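You operate a simulated robot arm through the tools that you are given. There is no shell and no other tool. Be economical: measure what you need, move in short steps, check, and stop when the job is done.

Carry out the task below with a simulated two-armed robot. There is one attempt and no reset: what you move stays moved.

JOB
Get the armchair ready: recline dial to READ, orange notebook on the padded stool, reading lamp on at HIGH.
Fine: the lamp stays on.

Only the result counts: the job must be done as asked and must still hold three seconds after the hand-in. Knocking over, shifting, dropping, spilling or breaking anything else fails it.

ROBOT AND FRAMES
Two 7-joint arms with two-finger parallel grippers on one trunk, on a base that drives. Base frame: it is fixed to the floor where the robot stands at the start and does not move with it; the origin is under the middle of the robot, x ahead of it, y to its left, z up. Units: mm, degrees, N and s.
The left shoulder is at the start at [50, 165, 1255], the right one opposite. Each reaches about 801 mm from its shoulder. Places, roughly: stool top [800, 300, 400]; dimmer knob [200, -800, 1400]; reading lamp switch [100, -800, 1400]; reading lamp [200, -900, 1400]; reading lamp arm [400, -800, 1400]; reading lamp head [600, -700, 1300]; herbs book [1250, 250, 0]; poems book [1250, 250, 0]. Payload 3.91 kg a hand.
The TCP of each hand is the grasp point between the finger pads, 30 mm short of the fingertips. In the tool frame z runs along the fingers and y along their closing line. The gripper opens to 110 mm. The fingers are 20 mm wide and 10 mm thick; the gripper's body (48 by 112 mm) begins 55 mm behind the TCP.
Orientation is told as [roll, pitch, yaw] about the base's x, y, z axes, in that order, counted from this pose: with the fingers straight down and closing along the base's y, the tool's x points along the base's -x, its y along +y and its z along -z.

CONTROLS
- The arms move only by the tool send_rows. It takes "left_motion", "right_motion" or both (then of equal length, played together; a hand with none holds still); each is a list of rows, each a list of 6 numbers: the shift along the tool's x, y, z in units of 100 mm (1.0 is 100 mm), then the turn, a rotation vector about the tool's x, y, z in units of 45 degrees (1.0 is 45 degrees). In form: [[x, y, z, ax, ay, az], ...]. A call has 1 to 10 rows; each row is the pose to reach, as a shift and turn from the pose commanded when the call began, along the tool's axes at that moment. "left_fingers" and "right_fingers" are, for a hand that has rows, the gripper command, from -1 (fully open) to 1 (shut), values between in proportion, set as the call begins (left out, the last holds). A call with a number of a shift or a turn outside -1 to 1 is refused whole. Rows are played at 5 a second. More than 50 mm and 8.6 degrees between two rows, or a gripper value outside its range, and nothing of the call is played. Where a pose cannot be reached the arm comes as near as it can. A force on the tool above 40 N (or 10 N above the force at the start of the call, whichever is more), or a blocked arm, ends the call early, and 0.2 s more pass. Each finger travels about 45 mm/s and halts on what it meets, pressing with about 25 N; the grip force reading is that of the motor and also rises with nothing between the fingers. The clock runs only during rows and for 0.2 s after the last one: add rows that repeat a pose to give the fingers time. The reply holds the time, the measured pose of the TCP, the force on the tool along the base axes, the opening and the grip force, in the units named above and with some noise, and new pictures: "views" is both (left out), scene, wrist or none (wrist: the cameras of the hands that moved).
- Cameras (640 x 400 px; columns grow to the right, rows downward): "scene" is now at [82.8, -58.9, 1408]; the picture's right is [-0.75, -0.66, 0.00], its down [-0.48, 0.55, -0.69] and it looks along [0.45, -0.52, -0.73] (base axes); focal length 214 px, centre (320, 200). "left" rides on the left gripper at [72, -17, -103] in its tool frame; the picture's right is [0.23, 0.97, 0.00], its down [-0.76, 0.18, -0.62] and it looks along [-0.61, 0.14, 0.78] (tool axes); focal length 222 px, centre (320, 200). "right" rides on the right gripper at [72, 17, -103] in its tool frame; the picture's right is [-0.23, 0.97, 0.00], its down [-0.76, -0.18, -0.62] and it looks along [-0.61, -0.14, 0.78] (tool axes); focal length 222 px, centre (320, 200). There is no depth. A picture from a camera that has moved, and an enlarged one, comes with that camera's place and axes in the base frame and with its lens.
- slide_trunk(by): slides the trunk up (or, below 0, down) by that many mm; the arms and the scene camera ride with it, the base frame stays. It gives what a move gives, with no picture.
- base_move(legs): drives the robot by 1 to 6 legs, each [ahead, left, turn to the left] in mm, mm and degrees, along the robot's own axes; the way and the turn of a leg run together, so that a leg with both is an arc; at most 1500 mm and 180 degrees a leg. The arms and the cameras ride along, it lands a little off, and it stops where it bumps. It gives what a move gives, and a new picture of the scene camera.
- turn_head(pan, tilt): turns the head with the scene camera to pan (to the left, within 80 degrees either way) and tilt (down, from -29 to 69), counted from straight ahead of the robot. It gives what a move gives, and a new picture of the scene camera.
- zoom(camera, box): a new picture of the part [left, top, right, bottom] of that camera's present view, enlarged. The clock stands still meanwhile.
- job_done(): hands the job in; it is judged then, once.

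Work in short steps. Places have to be worked out from the pictures, the camera data and where the tool is seen: move nearer, look again, correct. Check each grasp and each placing, and mend what went wrong. You have 120 turns and 170 pictures in all, those below and enlarged ones among them. Open the grippers and draw the arms clear of the work before you hand the job in, unless the task says otherwise; then end with one line.

The tools are called as a command line: name --argument value ..., lists and objects as JSON in quotes. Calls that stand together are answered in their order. send_rows: Moves the arms, as the interface text tells. Its arguments: {"type":"object","properties":{"left_motion":{"type":"array","items":{"type":"array","items":{"type":"number"}}},"left_fingers":{"type":"number"},"right_motion":{"type":"array","items":{"type":"array","items":{"type":"number"}}},"right_fingers":{"type":"number"},"views":{"type":"string","enum":["both","scene","wrist","none"]}},"required":[]} The other tools are called the same way: slide_trunk (by) slides the trunk up or down; base_move (legs) drives the base; turn_head (pan, tilt) turns the head that bears the scene camera; zoom (camera, box) takes an enlarged picture of a part of a camera's view; job_done () hands the job in.

At the start:

```text
time: 0.0
left_tcp_pos: [411.1, -73.5, 1149.9]
left_tcp_rot: [0.0, 0.0, 0.0]
left_force: [0.3, 0.5, -0.7]
left_gripper_width: 110.0
left_grasp_force: 0.1
right_tcp_pos: [313.6, -364.0, 1000.0]
right_tcp_rot: [0.1, 0.0, 0.0]
right_force: [-0.5, -0.2, 0.2]
right_gripper_width: 109.9
right_grasp_force: 0.1
trunk travel left (down, up): [-475.0, 28.0]
robot x, y, heading: [1.3, -3.3, -0.0]
head pan, tilt: [-48.8, 46.5]
```

scene: 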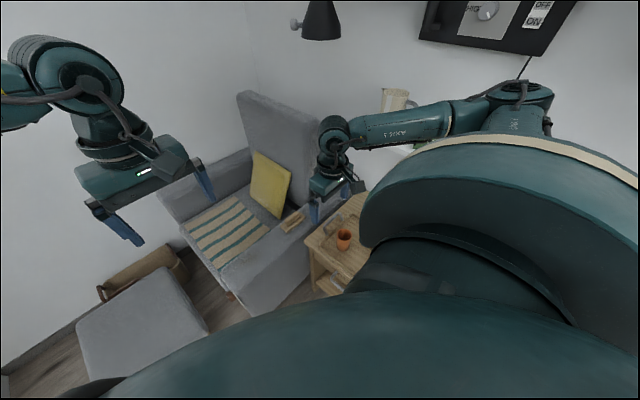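
right: 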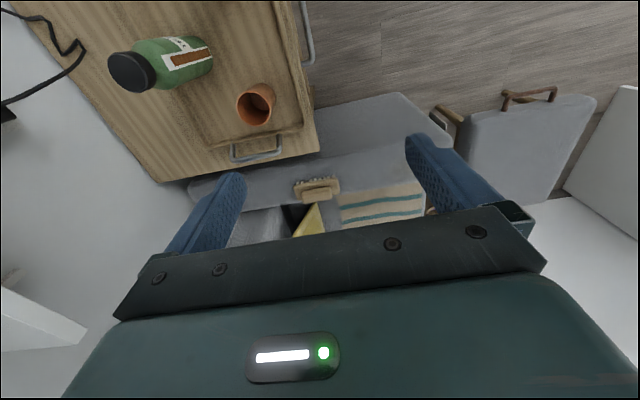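
left: 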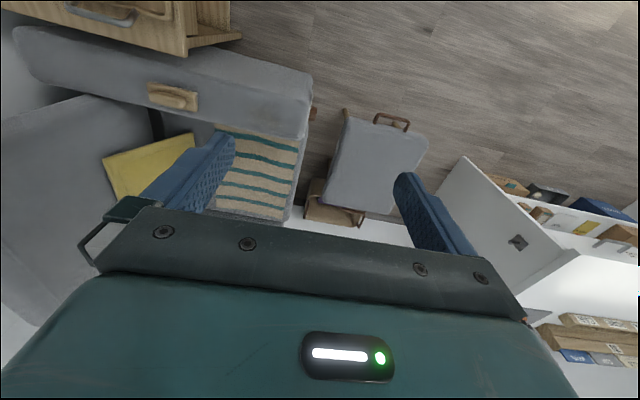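

The scene shows the armchair, stool, side table and a wall panel with a knob and switch. I look around with the head to find the notebook and the dial.

turn_head --pan 20 --tilt 35

turn_head --pan -75 --tilt 10

turn_head --pan -20 --tilt 45

```text
time: 1.4
left_tcp_pos: [410.2, -73.7, 1149.1]
left_tcp_rot: [0.0, 0.0, 0.1]
left_force: [0.0, 0.2, 0.3]
left_gripper_width: 110.2
left_grasp_force: 0.1
right_tcp_pos: [312.3, -365.2, 1000.1]
right_tcp_rot: [0.1, 0.0, 0.0]
right_force: [-0.1, 0.3, 0.2]
right_gripper_width: 109.9
right_grasp_force: 0.0
trunk travel left (down, up): [-475.0, 28.0]
robot x, y, heading: [0.9, -2.3, -0.0]
head pan, tilt: [20.0, 35.0]
camera scene: at [112.8, 31.3, 1424.8], right [0.34, -0.94, 0.0], down [-0.54, -0.2, -0.82], along [0.77, 0.28, -0.57], focal length 214 px, centre (320, 200)
```

scene: 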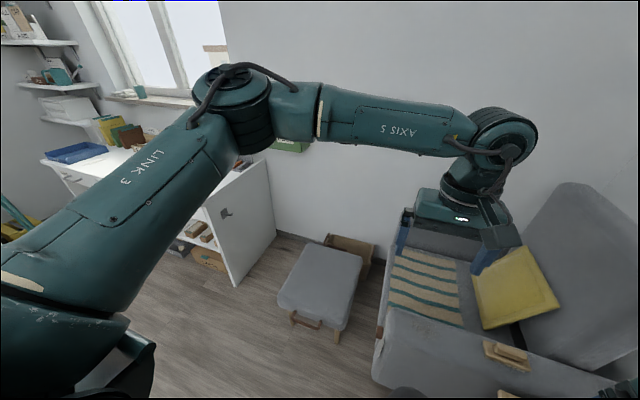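

```text
time: 3.1
left_tcp_pos: [409.6, -72.8, 1149.3]
left_tcp_rot: [0.0, 0.0, 0.1]
left_force: [0.3, 0.3, -0.5]
left_gripper_width: 109.9
left_grasp_force: 0.1
right_tcp_pos: [313.0, -365.2, 1000.4]
right_tcp_rot: [0.1, -0.1, 0.0]
right_force: [0.3, 0.1, 0.2]
right_gripper_width: 110.1
right_grasp_force: 0.0
trunk travel left (down, up): [-475.0, 28.0]
robot x, y, heading: [2.5, -0.8, 0.2]
head pan, tilt: [-75.0, 10.0]
camera scene: at [54.1, -88.5, 1465.0], right [-0.97, -0.26, 0.0], down [-0.05, 0.17, -0.98], along [0.26, -0.95, -0.17], focal length 214 px, centre (320, 200)
```

scene: 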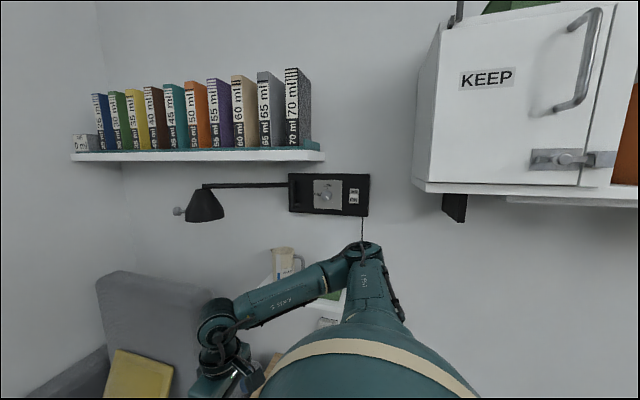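

```text
time: 4.3
left_tcp_pos: [409.7, -74.0, 1148.7]
left_tcp_rot: [-0.1, 0.0, 0.0]
left_force: [-0.2, -0.8, -0.3]
left_gripper_width: 110.2
left_grasp_force: 0.2
right_tcp_pos: [312.3, -365.6, 1000.1]
right_tcp_rot: [0.0, 0.0, 0.0]
right_force: [0.3, -0.8, -0.6]
right_gripper_width: 110.0
right_grasp_force: 0.0
trunk travel left (down, up): [-475.0, 28.0]
robot x, y, heading: [1.5, -1.1, 0.0]
head pan, tilt: [-20.0, 45.0]
camera scene: at [106.4, -26.6, 1410.1], right [-0.34, -0.94, 0.0], down [-0.66, 0.24, -0.71], along [0.66, -0.24, -0.71], focal length 214 px, centre (320, 200)
```

scene: 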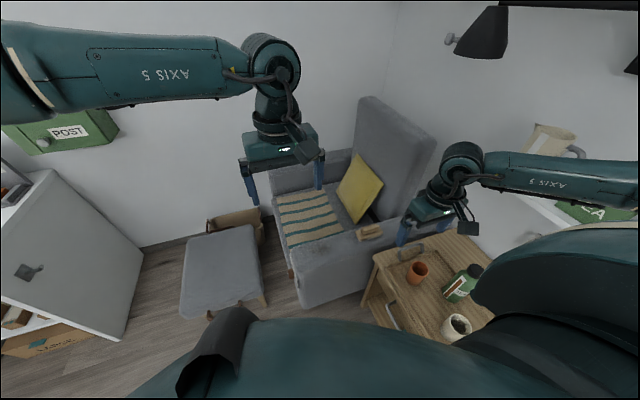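

No notebook in plain sight yet. I enlarge the chair area and the basket.

zoom --camera "scene" --box '[180, 140, 380, 330]'

zoom --camera "scene" --box '[330, 180, 530, 360]'

turn_head --pan 75 --tilt 30

```text
2.11 times, centred on (280, 235) of scene
camera zoom: at [106.4, -26.6, 1410.1], right [-0.34, -0.94, 0.0], down [-0.66, 0.24, -0.71], along [0.66, -0.24, -0.71], focal length 452 px, centre (404, 126)
```

zoom: 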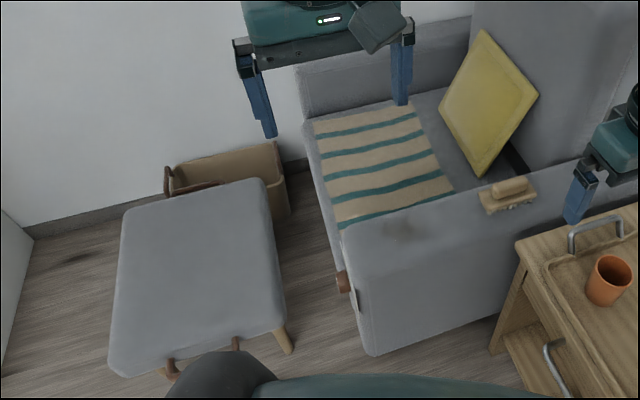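

```text
2.22 times, centred on (430, 270) of scene
camera zoom: at [106.4, -26.6, 1410.1], right [-0.34, -0.94, 0.0], down [-0.66, 0.24, -0.71], along [0.66, -0.24, -0.71], focal length 477 px, centre (76, 44)
```

zoom: 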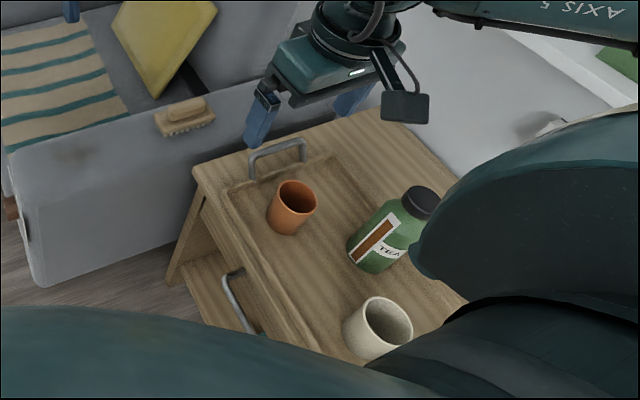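

```text
time: 6.1
left_tcp_pos: [410.5, -73.6, 1149.5]
left_tcp_rot: [0.0, 0.0, 0.1]
left_force: [0.0, 0.0, -0.2]
left_gripper_width: 110.2
left_grasp_force: 0.0
right_tcp_pos: [312.4, -365.1, 998.9]
right_tcp_rot: [0.0, 0.0, 0.0]
right_force: [0.1, -0.4, 0.4]
right_gripper_width: 109.8
right_grasp_force: 0.0
trunk travel left (down, up): [-475.0, 28.0]
robot x, y, heading: [-2.1, -0.8, 0.1]
head pan, tilt: [75.0, 30.0]
camera scene: at [53.5, 88.6, 1432.6], right [0.97, -0.26, 0.0], down [-0.13, -0.48, -0.87], along [0.22, 0.84, -0.5], focal length 214 px, centre (320, 200)
```

scene: 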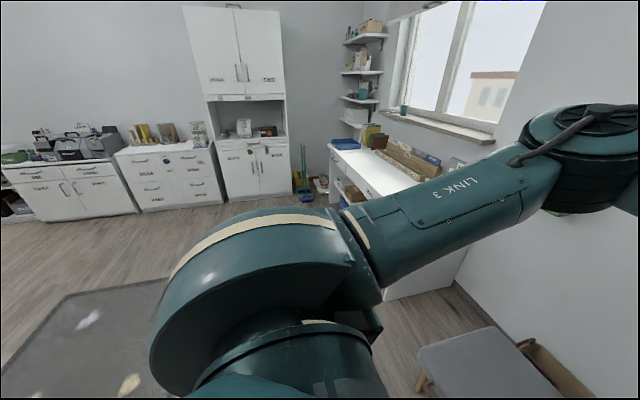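

The room is large. I use the left wrist camera to look at the basket, chair and dial in more detail.

zoom --camera "left" --box '[280, 90, 460, 240]'

zoom --camera "left" --box '[0, 0, 320, 210]'

zoom --camera "left" --box '[430, 140, 640, 380]'

zoom --camera "right" --box '[150, 50, 480, 240]'

```text
2.67 times, centred on (370, 165) of left
camera zoom: at [337.8, -90.5, 1252.3], right [-0.23, 0.97, 0.0], down [0.76, 0.18, 0.62], along [0.61, 0.14, -0.78], focal length 592 px, centre (187, 293)
```

zoom: 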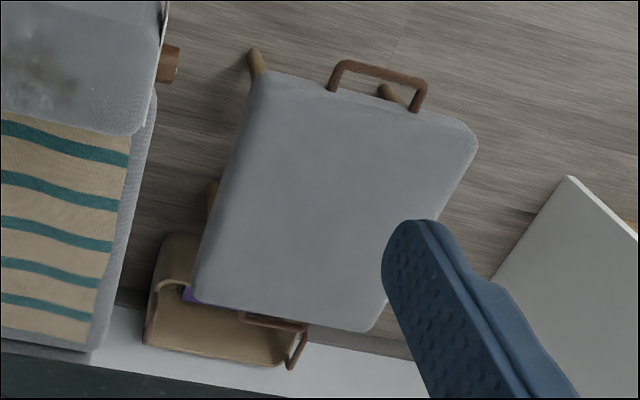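

```text
1.90 times, centred on (160, 105) of left
camera zoom: at [337.8, -90.5, 1252.3], right [-0.23, 0.97, 0.0], down [0.76, 0.18, 0.62], along [0.61, 0.14, -0.78], focal length 423 px, centre (625, 381)
```

zoom: 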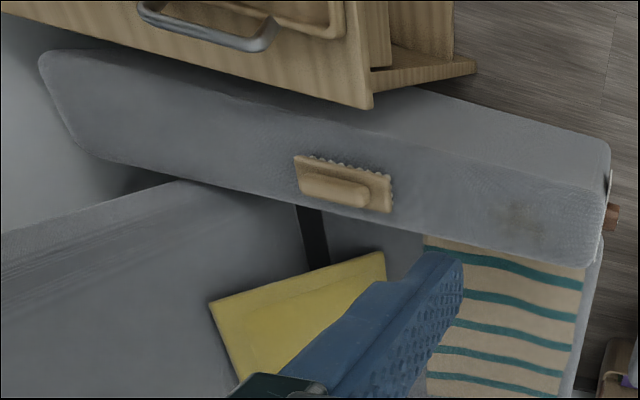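

```text
1.67 times, centred on (535, 260) of left
camera zoom: at [337.8, -90.5, 1252.3], right [-0.23, 0.97, 0.0], down [0.76, 0.18, 0.62], along [0.61, 0.14, -0.78], focal length 370 px, centre (-38, 100)
```

zoom: 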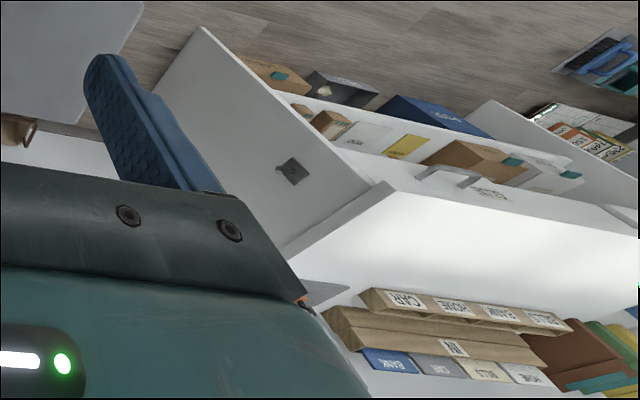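

```text
1.94 times, centred on (315, 145) of right
camera zoom: at [239.5, -347.8, 1103.8], right [0.23, 0.97, 0.0], down [0.76, -0.18, 0.62], along [0.61, -0.14, -0.78], focal length 431 px, centre (330, 307)
```

zoom: 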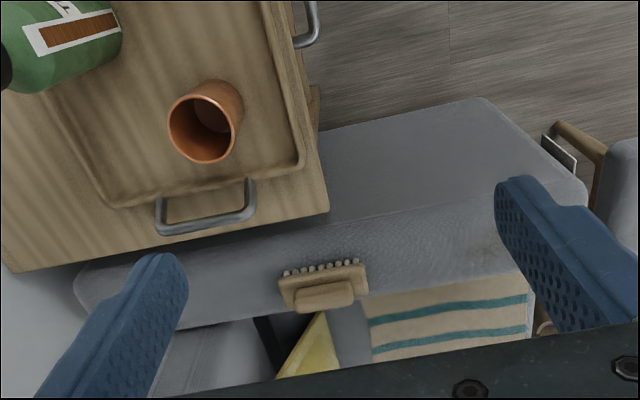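

The dial is a brown knob on the armrest's front face. Something purple is in the basket. I move the left hand over toward the basket to look in.

send_rows --left_motion '[[-0.4, 0.3, 0, 0, 0, 0], [-0.7, 0.6, 0, 0, 0, 0], [-1, 0.9, 0, 0, 0, 0]]' --views "none"

send_rows --left_motion '[[-0.4, 0.3, 0, 0, 0, 0], [-0.7, 0.6, 0, 0, 0, 0], [-1, 0.9, 0, 0, 0, 0]]' --views "none"

send_rows --left_motion '[[-0.4, 0.3, 0, 0, 0, 0], [-0.7, 0.6, 0, 0, 0, 0], [-1, 0.9, 0, 0, 0, 0]]' --views "wrist"

turn_head --pan -10 --tilt 35

```text
time: 6.9
left_tcp_pos: [512.9, 15.5, 1150.3]
left_tcp_rot: [0.0, 0.0, 0.0]
left_force: [1.1, -0.3, 0.0]
left_gripper_width: 110.0
left_grasp_force: 0.1
right_tcp_pos: [313.8, -364.8, 1000.6]
right_tcp_rot: [0.0, 0.0, 0.0]
right_force: [0.2, 1.1, 0.2]
right_gripper_width: 110.1
right_grasp_force: 0.1
trunk travel left (down, up): [-475.0, 28.0]
robot x, y, heading: [-2.1, -1.0, 0.0]
head pan, tilt: [75.0, 30.0]
```

```text
time: 7.7
left_tcp_pos: [613.6, 108.7, 1151.4]
left_tcp_rot: [0.1, 0.1, -0.1]
left_force: [0.4, 0.1, -0.2]
left_gripper_width: 110.2
left_grasp_force: 0.1
right_tcp_pos: [312.9, -365.4, 999.0]
right_tcp_rot: [0.0, 0.1, -0.1]
right_force: [-0.4, -0.8, 1.3]
right_gripper_width: 110.1
right_grasp_force: 0.1
trunk travel left (down, up): [-475.0, 28.0]
robot x, y, heading: [-2.4, -0.7, 0.1]
head pan, tilt: [75.0, 30.0]
```

```text
time: 8.5
left_tcp_pos: [654.8, 185.2, 1145.5]
left_tcp_rot: [-0.1, 0.1, -0.1]
left_force: [0.2, -0.4, -0.1]
left_gripper_width: 109.8
left_grasp_force: 0.0
left hand out of reach, approached as far as the arm can: row 1, 2, 3
right_tcp_pos: [312.0, -365.0, 1000.6]
right_tcp_rot: [0.0, -0.1, -0.1]
right_force: [-0.3, 0.9, -0.7]
right_gripper_width: 110.0
right_grasp_force: 0.1
trunk travel left (down, up): [-475.0, 28.0]
robot x, y, heading: [0.3, 0.9, -0.1]
head pan, tilt: [75.0, 30.0]
camera left: at [581.9, 169.9, 1248.0], right [-0.23, 0.97, 0.0], down [0.76, 0.18, 0.62], along [0.61, 0.14, -0.78], focal length 222 px, centre (320, 200)
```

left: 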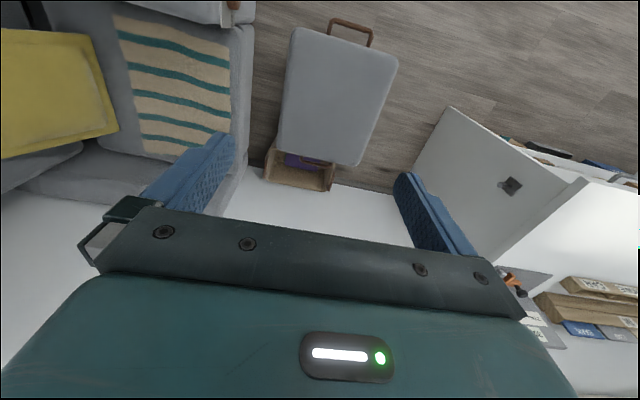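

```text
time: 10.1
left_tcp_pos: [654.5, 187.5, 1146.2]
left_tcp_rot: [0.0, 0.0, 0.0]
left_force: [0.3, -0.4, -0.4]
left_gripper_width: 109.9
left_grasp_force: 0.2
right_tcp_pos: [313.0, -365.7, 999.1]
right_tcp_rot: [-0.1, 0.1, 0.0]
right_force: [-0.3, 0.8, 0.0]
right_gripper_width: 110.0
right_grasp_force: 0.0
trunk travel left (down, up): [-475.0, 28.0]
robot x, y, heading: [-0.0, -1.7, -0.4]
head pan, tilt: [-10.0, 35.0]
camera scene: at [116.7, -13.9, 1424.9], right [-0.17, -0.98, 0.0], down [-0.56, 0.1, -0.82], along [0.81, -0.14, -0.57], focal length 214 px, centre (320, 200)
```

scene: 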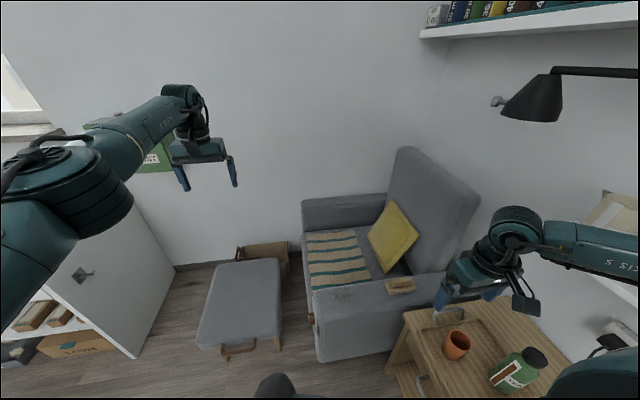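

I enlarge the basket and the seat from these views.

zoom --camera "left" --box '[240, 120, 360, 210]'

zoom --camera "left" --box '[0, 0, 260, 200]'

zoom --camera "scene" --box '[290, 180, 450, 370]'

```text
4.44 times, centred on (300, 165) of left
camera zoom: at [581.8, 170.3, 1248.2], right [-0.23, 0.97, 0.0], down [0.76, 0.18, 0.62], along [0.61, 0.14, -0.78], focal length 987 px, centre (409, 356)
```

zoom: 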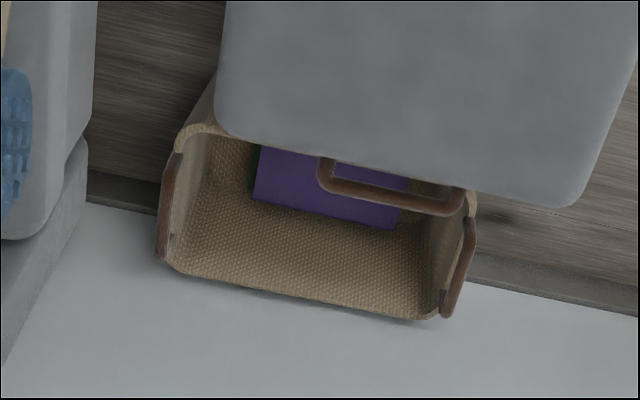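

```text
2.00 times, centred on (130, 100) of left
camera zoom: at [581.8, 170.3, 1248.2], right [-0.23, 0.97, 0.0], down [0.76, 0.18, 0.62], along [0.61, 0.14, -0.78], focal length 444 px, centre (700, 400)
```

zoom: 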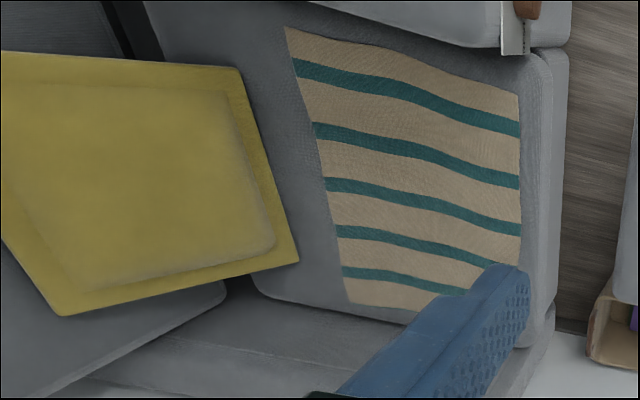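

```text
2.11 times, centred on (370, 275) of scene
camera zoom: at [116.7, -13.9, 1424.9], right [-0.17, -0.98, 0.0], down [-0.56, 0.1, -0.82], along [0.81, -0.14, -0.57], focal length 452 px, centre (215, 42)
```

zoom: 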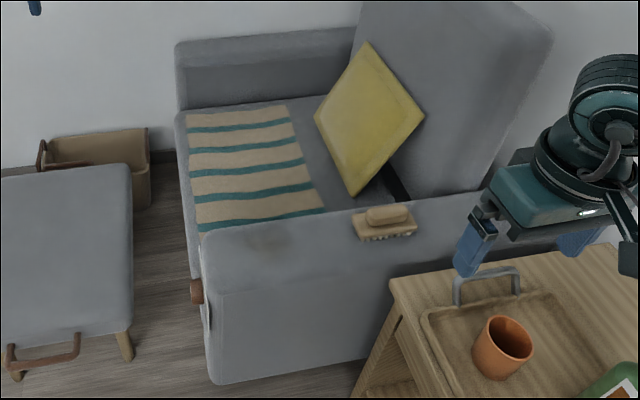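

The basket shows a purple and a green book only. I turn the left hand to face -y and lower it to see the chair front (dial) and the table's side.

send_rows --left_motion '[[0.17, 0, 0.17, 0, 0, 0.17], [0.34, 0, 0.34, 0, 0, 0.34], [0.5, 0, 0.5, 0, 0, 0.5], [0.67, 0, 0.67, 0, 0, 0.67], [0.84, 0, 0.84, 0, 0, 0.84], [1, 0, 1, 0, 0, 1]]' --views "none"

send_rows --left_motion '[[0, 0, 0.17, 0, 0, 0.17], [0, 0, 0.34, 0, 0, 0.34], [0, 0, 0.5, 0, 0, 0.5], [0, 0, 0.67, 0, 0, 0.67], [0, 0, 0.84, 0, 0, 0.84], [0, 0, 1, 0, 0, 1]]' --views "wrist"

```text
time: 11.4
left_tcp_pos: [559.0, 232.8, 1072.6]
left_tcp_rot: [0.9, 0.2, -29.5]
left_force: [-0.5, -1.2, -0.2]
left_gripper_width: 109.8
left_grasp_force: 0.1
left hand out of reach, approached as far as the arm can: row 4, 5, 6
right_tcp_pos: [313.3, -367.6, 997.0]
right_tcp_rot: [0.1, 0.1, -0.1]
right_force: [0.2, 0.2, -1.4]
right_gripper_width: 110.2
right_grasp_force: 0.1
trunk travel left (down, up): [-475.0, 28.0]
robot x, y, heading: [-2.3, 1.5, 0.1]
head pan, tilt: [-10.0, 35.0]
```

```text
time: 12.8
left_tcp_pos: [387.8, 116.6, 1061.9]
left_tcp_rot: [1.1, 0.9, -70.6]
left_force: [-0.4, -1.7, 1.1]
left_gripper_width: 109.8
left_grasp_force: 0.2
left hand out of reach, approached as far as the arm can: row 1, 2, 3, 4, 5, 6
right_tcp_pos: [313.1, -368.0, 998.3]
right_tcp_rot: [0.3, 0.1, 0.0]
right_force: [0.1, -1.0, -0.6]
right_gripper_width: 110.2
right_grasp_force: 0.1
trunk travel left (down, up): [-475.0, 28.0]
robot x, y, heading: [0.2, 1.1, 0.1]
head pan, tilt: [-10.0, 35.0]
camera left: at [347.2, 176.4, 1164.1], right [0.84, 0.54, 0.02], down [0.41, -0.67, 0.61], along [0.35, -0.51, -0.79], focal length 222 px, centre (320, 200)
```

left: 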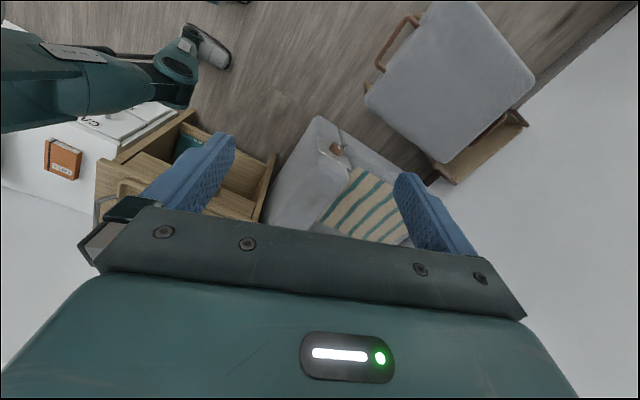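

There is an orange item on a white surface at the left, plus contents in the table's lower shelf. I enlarge both.

zoom --camera "left" --box '[0, 90, 280, 230]'

zoom --camera "left" --box '[300, 120, 380, 190]'

turn_head --pan -78 --tilt 50

```text
2.29 times, centred on (140, 160) of left
camera zoom: at [347.2, 176.4, 1164.1], right [0.84, 0.54, 0.02], down [0.41, -0.67, 0.61], along [0.35, -0.51, -0.79], focal length 508 px, centre (731, 291)
```

zoom: 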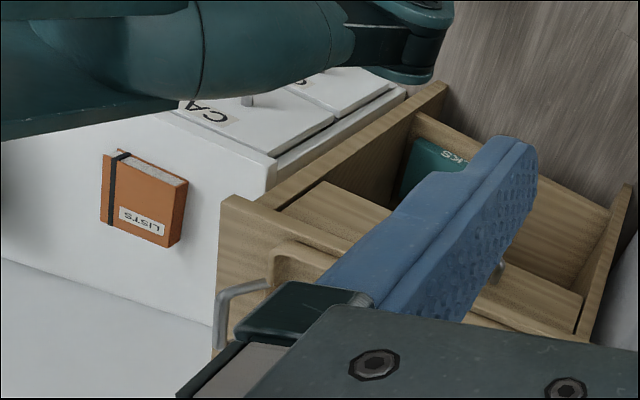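

```text
5.71 times, centred on (340, 155) of left
camera zoom: at [347.2, 176.4, 1164.1], right [0.84, 0.54, 0.02], down [0.41, -0.67, 0.61], along [0.35, -0.51, -0.79], focal length 1269 px, centre (206, 457)
```

zoom: 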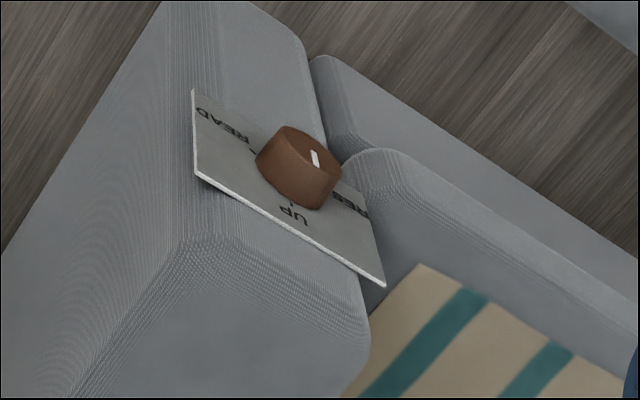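

```text
time: 14.2
left_tcp_pos: [387.8, 119.0, 1060.9]
left_tcp_rot: [1.1, 0.6, -70.4]
left_force: [0.1, 0.1, -0.2]
left_gripper_width: 109.9
left_grasp_force: 0.0
right_tcp_pos: [313.3, -365.6, 999.3]
right_tcp_rot: [-0.1, 0.0, 0.0]
right_force: [0.6, -0.6, -0.3]
right_gripper_width: 109.8
right_grasp_force: 0.1
trunk travel left (down, up): [-475.0, 28.0]
robot x, y, heading: [0.6, 1.6, -0.4]
head pan, tilt: [-78.0, 50.0]
camera scene: at [46.1, -74.0, 1403.1], right [-0.98, -0.21, 0.0], down [-0.16, 0.75, -0.64], along [0.13, -0.63, -0.77], focal length 214 px, centre (320, 200)
```

scene: 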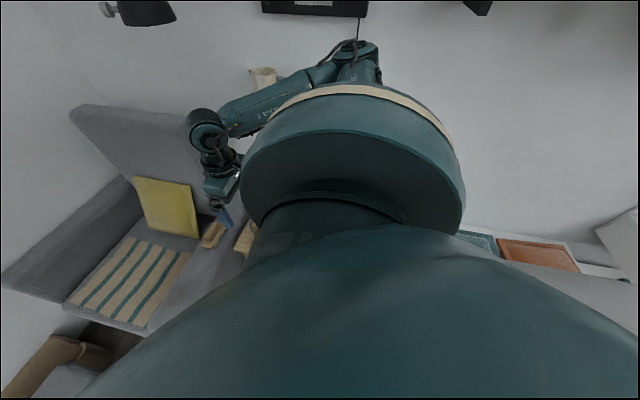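

An orange "LISTS" notebook lies on a low white cabinet beside the side table; another orange thing is at the far right. I check that one too.

zoom --camera "scene" --box '[440, 190, 640, 310]'

zoom --camera "right" --box '[0, 0, 200, 140]'

```text
3.20 times, centred on (540, 250) of scene
camera zoom: at [46.1, -74.0, 1403.1], right [-0.98, -0.21, 0.0], down [-0.16, 0.75, -0.64], along [0.13, -0.63, -0.77], focal length 686 px, centre (-384, 40)
```

zoom: 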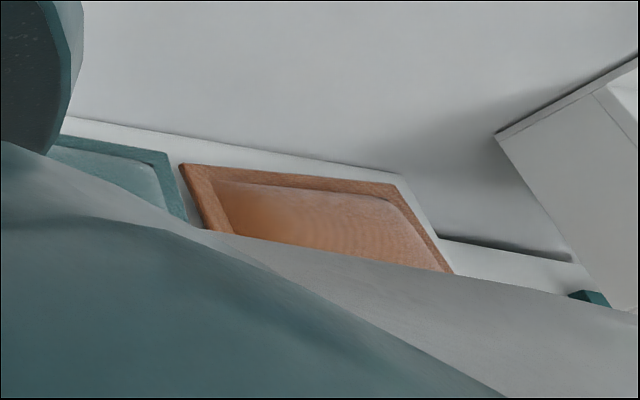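

```text
2.86 times, centred on (100, 70) of right
camera zoom: at [239.5, -347.8, 1103.8], right [0.23, 0.97, 0.0], down [0.76, -0.18, 0.62], along [0.61, -0.14, -0.78], focal length 635 px, centre (949, 571)
```

zoom: 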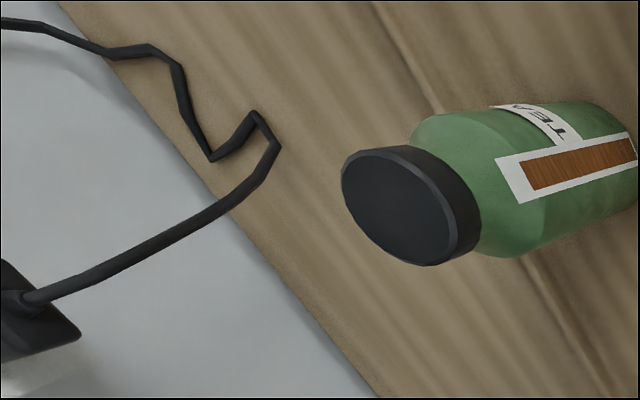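

I look closely at the lamp panel now.

turn_head --pan -80 --tilt 10

zoom --camera "scene" --box '[260, 150, 380, 225]'

```text
time: 15.3
left_tcp_pos: [389.1, 119.3, 1060.1]
left_tcp_rot: [1.1, 0.6, -70.3]
left_force: [0.4, -1.1, 0.8]
left_gripper_width: 110.1
left_grasp_force: 0.1
right_tcp_pos: [313.1, -364.9, 1000.8]
right_tcp_rot: [-0.1, 0.1, 0.1]
right_force: [-0.2, 0.0, -1.0]
right_gripper_width: 110.1
right_grasp_force: 0.1
trunk travel left (down, up): [-475.0, 28.0]
robot x, y, heading: [-0.2, 0.3, -0.1]
head pan, tilt: [-80.0, 10.0]
camera scene: at [46.2, -90.3, 1464.9], right [-0.98, -0.17, 0.0], down [-0.03, 0.17, -0.98], along [0.17, -0.97, -0.17], focal length 214 px, centre (320, 200)
```

scene: 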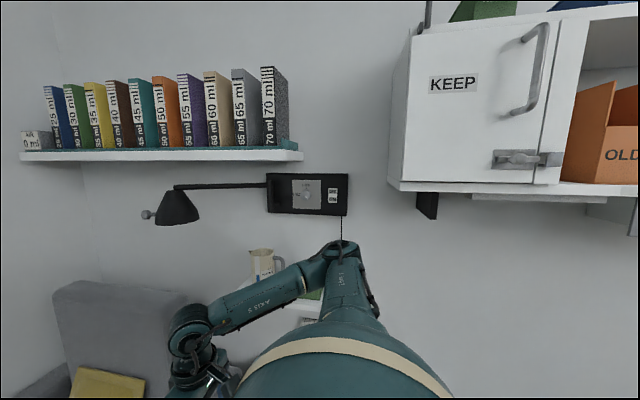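

```text
5.33 times, centred on (320, 188) of scene
camera zoom: at [46.2, -90.3, 1464.9], right [-0.98, -0.17, 0.0], down [-0.03, 0.17, -0.98], along [0.17, -0.97, -0.17], focal length 1144 px, centre (320, 267)
```

zoom: 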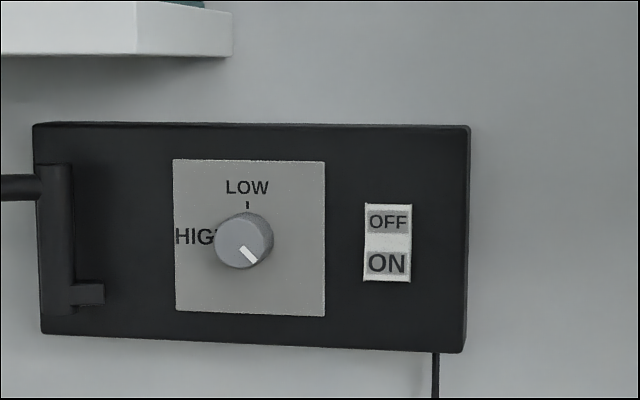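

The lamp panel is clear: the knob points to lower right, HIGH is to the left, and the rocker has ON at the bottom. I estimate the knob at about [218, -790, 1358] and the switch at [126, -790, 1359]. I shift the base left 100 mm for arm room, then start raising and turning the right hand to face the wall.

base_move --legs '[[0, 100, 0]]'

send_rows --right_motion '[[0, 0, -0.17, 0, 0, 0], [0, 0, -0.34, 0.17, 0, 0], [0, 0, -0.5, 0.34, 0, 0], [0, 0, -0.67, 0.5, 0, 0], [0, 0, -0.84, 0.67, 0, 0], [0, 0, -1, 0.84, 0, 0], [0, 0, -1, 1, 0, 0]]' --views "none"

send_rows --right_motion '[[0, -0.1, -0.1, 0.17, 0, 0], [0, -0.2, -0.2, 0.34, 0, 0], [0, -0.3, -0.3, 0.5, 0, 0], [0, -0.4, -0.4, 0.67, 0, 0], [0, -0.5, -0.5, 0.84, 0, 0], [0, -0.6, -0.6, 1, 0, 0]]' --views "both"

```text
time: 16.5
left_tcp_pos: [386.8, 220.4, 1060.4]
left_tcp_rot: [1.0, 0.7, -70.5]
left_force: [-0.1, 0.4, 0.0]
left_gripper_width: 110.2
left_grasp_force: 0.0
right_tcp_pos: [312.7, -264.5, 1000.2]
right_tcp_rot: [-0.1, 0.0, 0.0]
right_force: [-0.2, 0.5, -0.1]
right_gripper_width: 109.9
right_grasp_force: 0.1
trunk travel left (down, up): [-475.0, 28.0]
robot x, y, heading: [-5.2, 101.5, -0.1]
head pan, tilt: [-80.0, 10.0]
camera scene: at [46.1, 10.7, 1465.1], right [-0.98, -0.17, 0.0], down [-0.03, 0.17, -0.98], along [0.17, -0.97, -0.17], focal length 214 px, centre (320, 200)
```

scene: 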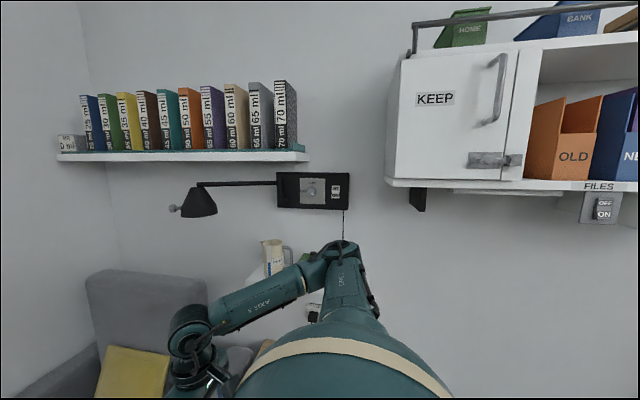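

```text
time: 18.1
left_tcp_pos: [386.6, 218.1, 1061.9]
left_tcp_rot: [1.1, 0.8, -70.6]
left_force: [-0.1, 0.5, -0.1]
left_gripper_width: 110.1
left_grasp_force: 0.1
right_tcp_pos: [312.6, -263.7, 1101.1]
right_tcp_rot: [-45.1, 0.0, -0.1]
right_force: [0.3, -0.3, 0.0]
right_gripper_width: 110.0
right_grasp_force: 0.1
trunk travel left (down, up): [-475.0, 28.0]
robot x, y, heading: [-2.1, 102.5, 0.0]
head pan, tilt: [-80.0, 10.0]
```

```text
time: 19.5
left_tcp_pos: [388.3, 219.9, 1060.7]
left_tcp_rot: [1.1, 0.7, -70.4]
left_force: [0.5, 0.4, -1.1]
left_gripper_width: 110.2
left_grasp_force: 0.1
right_tcp_pos: [278.4, -190.1, 1195.5]
right_tcp_rot: [-90.1, -0.1, 0.0]
right_force: [-0.1, -0.5, 0.1]
right_gripper_width: 109.9
right_grasp_force: 0.0
right hand out of reach, approached as far as the arm can: row 4, 5, 6
trunk travel left (down, up): [-475.0, 28.0]
robot x, y, heading: [-1.6, 101.4, -0.1]
head pan, tilt: [-80.0, 10.0]
camera scene: at [45.7, 10.8, 1465.1], right [-0.98, -0.17, 0.0], down [-0.03, 0.17, -0.98], along [0.17, -0.97, -0.17], focal length 214 px, centre (320, 200)
camera right: at [205.2, -86.2, 1177.9], right [0.23, 0.0, -0.97], down [0.76, 0.62, 0.18], along [0.61, -0.78, 0.14], focal length 222 px, centre (320, 200)
```

scene: 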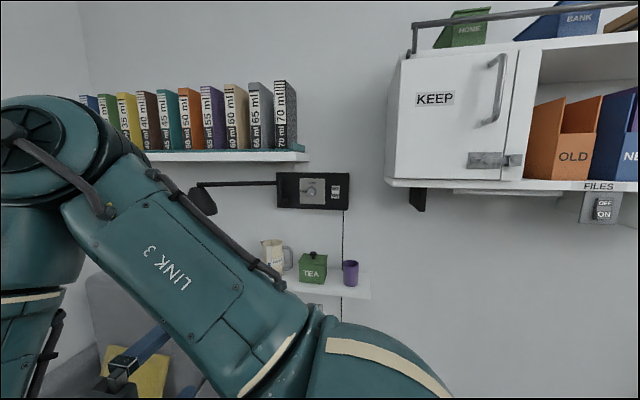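
right: 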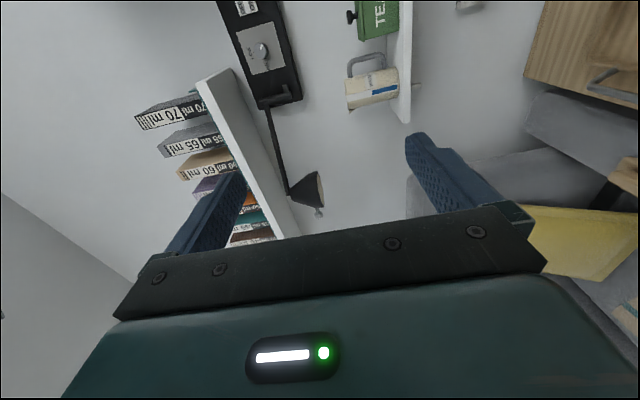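

The arm is folded toward the wall now. I zoom the panel from this new camera place to triangulate the wall depth.

zoom --camera "scene" --box '[260, 150, 380, 225]'

zoom --camera "right" --box '[210, 0, 330, 75]'

```text
5.33 times, centred on (320, 188) of scene
camera zoom: at [45.7, 10.8, 1465.1], right [-0.98, -0.17, 0.0], down [-0.03, 0.17, -0.98], along [0.17, -0.97, -0.17], focal length 1144 px, centre (320, 267)
```

zoom: 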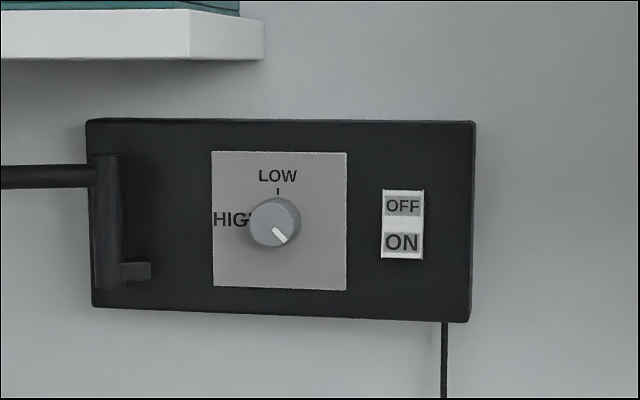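

```text
5.33 times, centred on (270, 38) of right
camera zoom: at [205.2, -86.2, 1177.9], right [0.23, 0.0, -0.97], down [0.76, 0.62, 0.18], along [0.61, -0.78, 0.14], focal length 1185 px, centre (587, 1067)
```

zoom: 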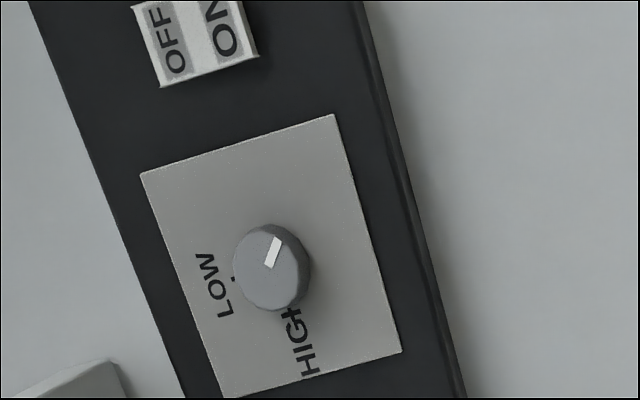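

Triangulating gives the knob at about [235, -850, 1346] (depth ±30). I move the right hand forward and up toward it, still well short of the wall.

send_rows --right_motion '[[0.1, -0.2, 0.3, 0, 0, 0], [0.2, -0.4, 0.6, 0, 0, 0], [0.3, -0.7, 1, 0, 0, 0]]' --views "none"

send_rows --right_motion '[[0.1, -0.3, 0.3, 0, 0, 0], [0.1, -0.6, 0.6, 0, 0, 0], [0.1, -0.8, 1, 0, 0, 0]]' --views "none"

send_rows --right_motion '[[0, 0, 0.4, 0, 0, 0], [0, 0, 0.7, 0, 0, 0], [0, 0, 1, 0, 0, 0]]' --views "both"

```text
refused: row 3 steps farther than a row can; nothing moved
```

```text
time: 20.3
left_tcp_pos: [387.7, 218.5, 1060.8]
left_tcp_rot: [1.0, 0.7, -70.5]
left_force: [-0.5, 1.8, 0.5]
left_gripper_width: 110.0
left_grasp_force: 0.0
right_tcp_pos: [252.0, -213.5, 1256.9]
right_tcp_rot: [-90.1, 0.0, 0.0]
right_force: [0.2, 0.5, 0.2]
right_gripper_width: 109.9
right_grasp_force: 0.1
right hand out of reach, approached as far as the arm can: row 1, 2, 3
trunk travel left (down, up): [-475.0, 28.0]
robot x, y, heading: [1.0, 98.8, 0.1]
head pan, tilt: [-80.0, 10.0]
```

```text
time: 21.1
left_tcp_pos: [388.3, 218.1, 1060.3]
left_tcp_rot: [1.1, 0.6, -70.5]
left_force: [0.5, -0.2, -0.4]
left_gripper_width: 109.9
left_grasp_force: 0.0
right_tcp_pos: [251.9, -213.8, 1257.3]
right_tcp_rot: [-90.0, 0.0, 0.0]
right_force: [-1.4, -0.4, -1.4]
right_gripper_width: 110.0
right_grasp_force: 0.1
right hand out of reach, approached as far as the arm can: row 1, 2, 3
trunk travel left (down, up): [-475.0, 28.0]
robot x, y, heading: [0.6, 100.4, -0.3]
head pan, tilt: [-80.0, 10.0]
camera scene: at [46.1, 9.7, 1465.0], right [-0.98, -0.17, 0.0], down [-0.03, 0.17, -0.98], along [0.17, -0.97, -0.17], focal length 214 px, centre (320, 200)
camera right: at [178.7, -109.3, 1239.5], right [0.23, 0.0, -0.97], down [0.76, 0.62, 0.18], along [0.61, -0.78, 0.14], focal length 222 px, centre (320, 200)
```

scene: 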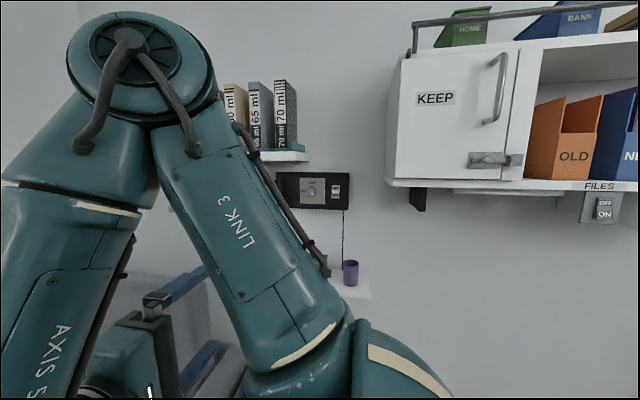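
right: 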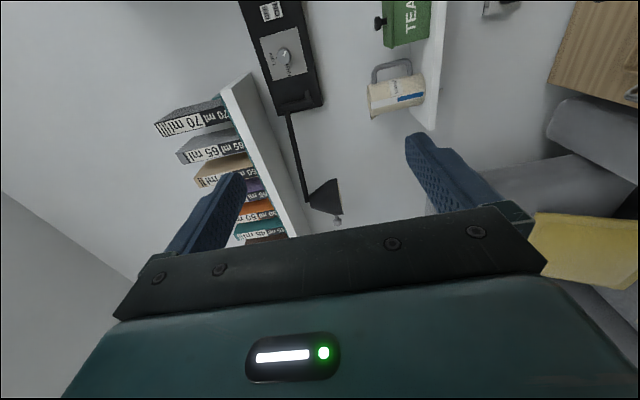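

The right arm jams folded up this way. A better plan is to turn the base to face the lamp wall (heading -90), so that the left arm does the panel and the right arm the notebook. I turn in place.

base_move --legs '[[0, 0, -90]]'

turn_head --pan -15 --tilt 55

```text
time: 25.3
left_tcp_pos: [111.0, -290.0, 1060.4]
left_tcp_rot: [1.1, 0.6, -161.7]
left_force: [-0.7, 0.9, -1.1]
left_gripper_width: 110.1
left_grasp_force: 0.1
right_tcp_pos: [-318.2, -144.9, 1256.4]
right_tcp_rot: [-89.9, 0.0, -91.3]
right_force: [-0.5, -0.3, 0.9]
right_gripper_width: 110.1
right_grasp_force: 0.1
trunk travel left (down, up): [-475.0, 28.0]
robot x, y, heading: [1.3, 98.5, -91.3]
head pan, tilt: [-80.0, 10.0]
camera scene: at [-91.9, 57.9, 1465.0], right [-0.15, 0.99, 0.0], down [0.17, 0.03, -0.98], along [-0.97, -0.15, -0.17], focal length 214 px, centre (320, 200)
```

scene: 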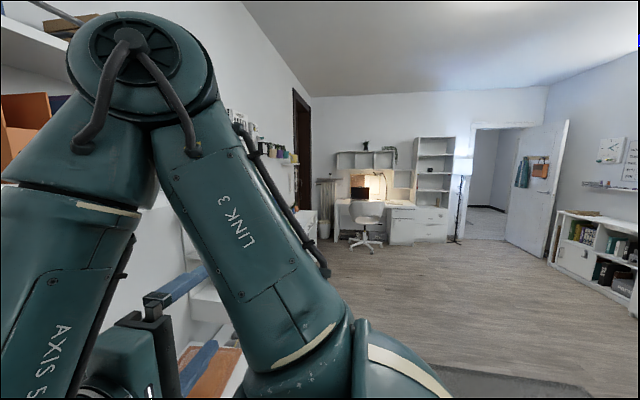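

```text
time: 26.7
left_tcp_pos: [111.2, -290.1, 1061.8]
left_tcp_rot: [1.2, 0.6, -161.6]
left_force: [0.2, 0.2, 0.4]
left_gripper_width: 110.3
left_grasp_force: 0.0
right_tcp_pos: [-317.8, -145.7, 1255.3]
right_tcp_rot: [-90.1, 0.0, -91.1]
right_force: [-0.1, -0.1, 0.8]
right_gripper_width: 110.0
right_grasp_force: 0.1
trunk travel left (down, up): [-475.0, 28.0]
robot x, y, heading: [2.6, 99.1, -91.0]
head pan, tilt: [-15.0, 55.0]
camera scene: at [-20.1, 2.8, 1396.7], right [-0.96, 0.28, 0.0], down [0.23, 0.79, -0.57], along [-0.16, -0.55, -0.82], focal length 214 px, centre (320, 200)
```

scene: 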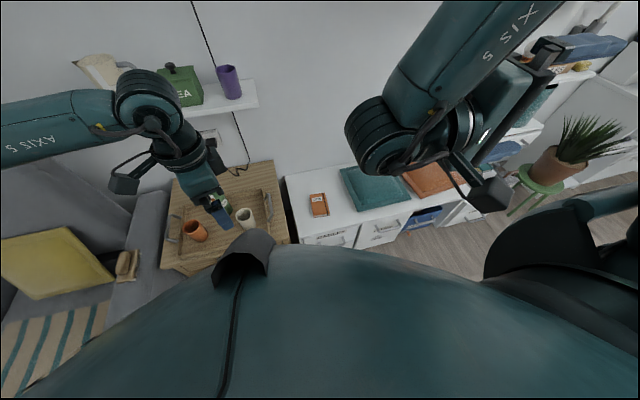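

The orange notebook lies flat on the bench at about [-186, -605, 450]; the bench and table fronts are near y = -430. I drive 140 mm ahead and unwind the left wrist.

base_move --legs '[[140, 0, 1]]'

send_rows --left_motion '[[0, 0, -0.1, 0, 0, -0.17], [0, 0, -0.2, 0, 0, -0.34], [0, 0, -0.3, 0, 0, -0.5], [0, 0, -0.4, 0, 0, -0.67], [0, 0, -0.5, 0, 0, -0.84], [0, 0, -0.6, 0, 0, -1]]' --views "none"

send_rows --left_motion '[[0, 0, -0.1, 0, 0, -0.15], [0, 0, -0.2, 0, 0, -0.3], [0, 0, -0.3, 0, 0, -0.45], [0, 0, -0.4, 0, 0, -0.57]]' --views "none"

```text
time: 28.0
left_tcp_pos: [116.4, -430.2, 1059.5]
left_tcp_rot: [1.0, 0.7, -160.6]
left_force: [0.3, 0.3, 0.6]
left_gripper_width: 110.1
left_grasp_force: 0.1
right_tcp_pos: [-315.4, -293.3, 1255.6]
right_tcp_rot: [-90.0, 0.0, -90.1]
right_force: [-0.4, 0.1, 0.3]
right_gripper_width: 110.2
right_grasp_force: 0.0
trunk travel left (down, up): [-475.0, 28.0]
robot x, y, heading: [-4.6, -40.0, -90.0]
head pan, tilt: [-15.0, 55.0]
camera scene: at [-19.8, -139.2, 1396.5], right [-0.97, 0.26, 0.0], down [0.21, 0.79, -0.57], along [-0.15, -0.55, -0.82], focal length 214 px, centre (320, 200)
```

scene: 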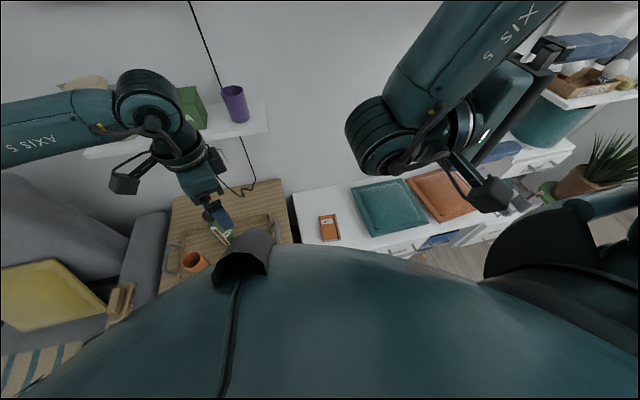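

```text
time: 29.4
left_tcp_pos: [114.6, -426.1, 1120.8]
left_tcp_rot: [1.2, -0.2, -115.5]
left_force: [-0.5, 0.1, 0.7]
left_gripper_width: 109.8
left_grasp_force: 0.0
right_tcp_pos: [-315.2, -291.5, 1256.1]
right_tcp_rot: [-90.0, 0.0, -90.1]
right_force: [-0.4, 1.4, 0.3]
right_gripper_width: 110.1
right_grasp_force: 0.0
trunk travel left (down, up): [-475.0, 28.0]
robot x, y, heading: [1.5, -41.9, -90.3]
head pan, tilt: [-15.0, 55.0]
```

```text
time: 30.4
left_tcp_pos: [112.8, -426.0, 1158.8]
left_tcp_rot: [1.0, -0.8, -89.8]
left_force: [1.2, -0.4, 0.9]
left_gripper_width: 110.0
left_grasp_force: 0.1
right_tcp_pos: [-314.7, -292.0, 1255.5]
right_tcp_rot: [-89.9, 0.0, -90.2]
right_force: [-0.2, -0.3, 1.7]
right_gripper_width: 110.0
right_grasp_force: 0.1
trunk travel left (down, up): [-475.0, 28.0]
robot x, y, heading: [-1.7, -42.9, -90.1]
head pan, tilt: [-15.0, 55.0]
```

Left hand unwound. Now I pitch it forward 90° while rising, in two calls.

send_rows --left_motion '[[0, 0.1, -0.1, 0, -0.17, 0], [0, 0.2, -0.2, 0, -0.34, 0], [0, 0.3, -0.3, 0, -0.5, 0], [0, 0.4, -0.4, 0, -0.67, 0], [0, 0.5, -0.5, 0, -0.84, 0], [0, 0.6, -0.6, 0, -1, 0]]' --views "none"

send_rows --left_motion '[[-0.1, 0.1, -0.1, 0, -0.17, 0], [-0.2, 0.2, -0.2, 0, -0.34, 0], [-0.3, 0.3, -0.3, 0, -0.5, 0], [-0.4, 0.4, -0.4, 0, -0.67, 0], [-0.5, 0.5, -0.5, 0, -0.84, 0], [-0.6, 0.6, -0.6, 0, -1, 0]]' --views "wrist"

turn_head --pan 15 --tilt 10

```text
time: 31.8
left_tcp_pos: [172.8, -425.0, 1221.7]
left_tcp_rot: [1.4, -45.9, -91.1]
left_force: [-0.4, 0.1, -0.2]
left_gripper_width: 110.1
left_grasp_force: 0.0
right_tcp_pos: [-315.6, -291.8, 1255.9]
right_tcp_rot: [-90.0, 0.0, -90.1]
right_force: [0.8, -0.7, -0.1]
right_gripper_width: 110.1
right_grasp_force: 0.1
trunk travel left (down, up): [-475.0, 28.0]
robot x, y, heading: [-4.7, -38.4, -90.0]
head pan, tilt: [-15.0, 55.0]
```

```text
time: 33.2
left_tcp_pos: [232.3, -494.2, 1338.4]
left_tcp_rot: [131.9, -88.6, 138.1]
left_force: [-0.2, -0.7, -0.4]
left_gripper_width: 109.9
left_grasp_force: 0.1
left hand out of reach, approached as far as the arm can: row 1, 2, 3, 4, 5, 6
right_tcp_pos: [-315.8, -291.8, 1257.0]
right_tcp_rot: [-89.9, 0.1, -90.2]
right_force: [1.4, 1.2, 0.3]
right_gripper_width: 110.1
right_grasp_force: 0.1
trunk travel left (down, up): [-475.0, 28.0]
robot x, y, heading: [-0.6, -42.2, -90.0]
head pan, tilt: [-15.0, 55.0]
camera left: at [216.8, -391.3, 1263.0], right [0.98, 0.0, -0.21], down [0.16, 0.64, 0.75], along [0.13, -0.77, 0.62], focal length 222 px, centre (320, 200)
```

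left: 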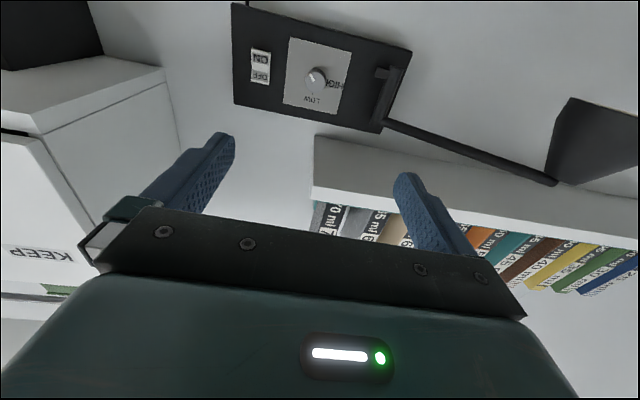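

```text
time: 34.3
left_tcp_pos: [231.8, -494.5, 1337.5]
left_tcp_rot: [125.0, -88.8, 145.2]
left_force: [0.4, -0.9, 0.2]
left_gripper_width: 109.8
left_grasp_force: 0.0
right_tcp_pos: [-314.8, -291.6, 1255.5]
right_tcp_rot: [-90.0, 0.0, -90.1]
right_force: [-0.7, -1.0, -0.3]
right_gripper_width: 110.2
right_grasp_force: 0.0
trunk travel left (down, up): [-475.0, 28.0]
robot x, y, heading: [4.6, -41.0, -90.2]
head pan, tilt: [15.0, 10.0]
camera scene: at [22.8, -158.6, 1464.9], right [-0.97, -0.26, 0.0], down [-0.04, 0.17, -0.98], along [0.25, -0.95, -0.17], focal length 214 px, centre (320, 200)
```

scene: 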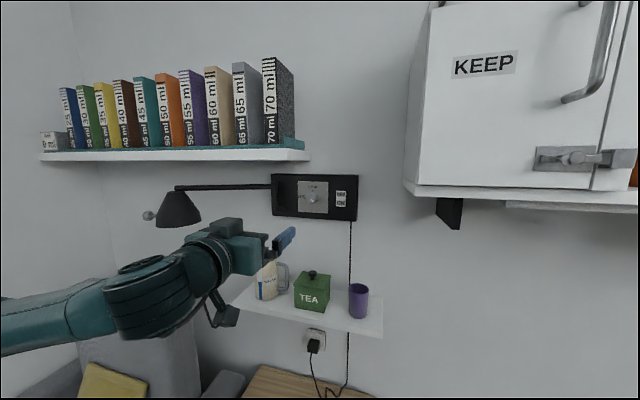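

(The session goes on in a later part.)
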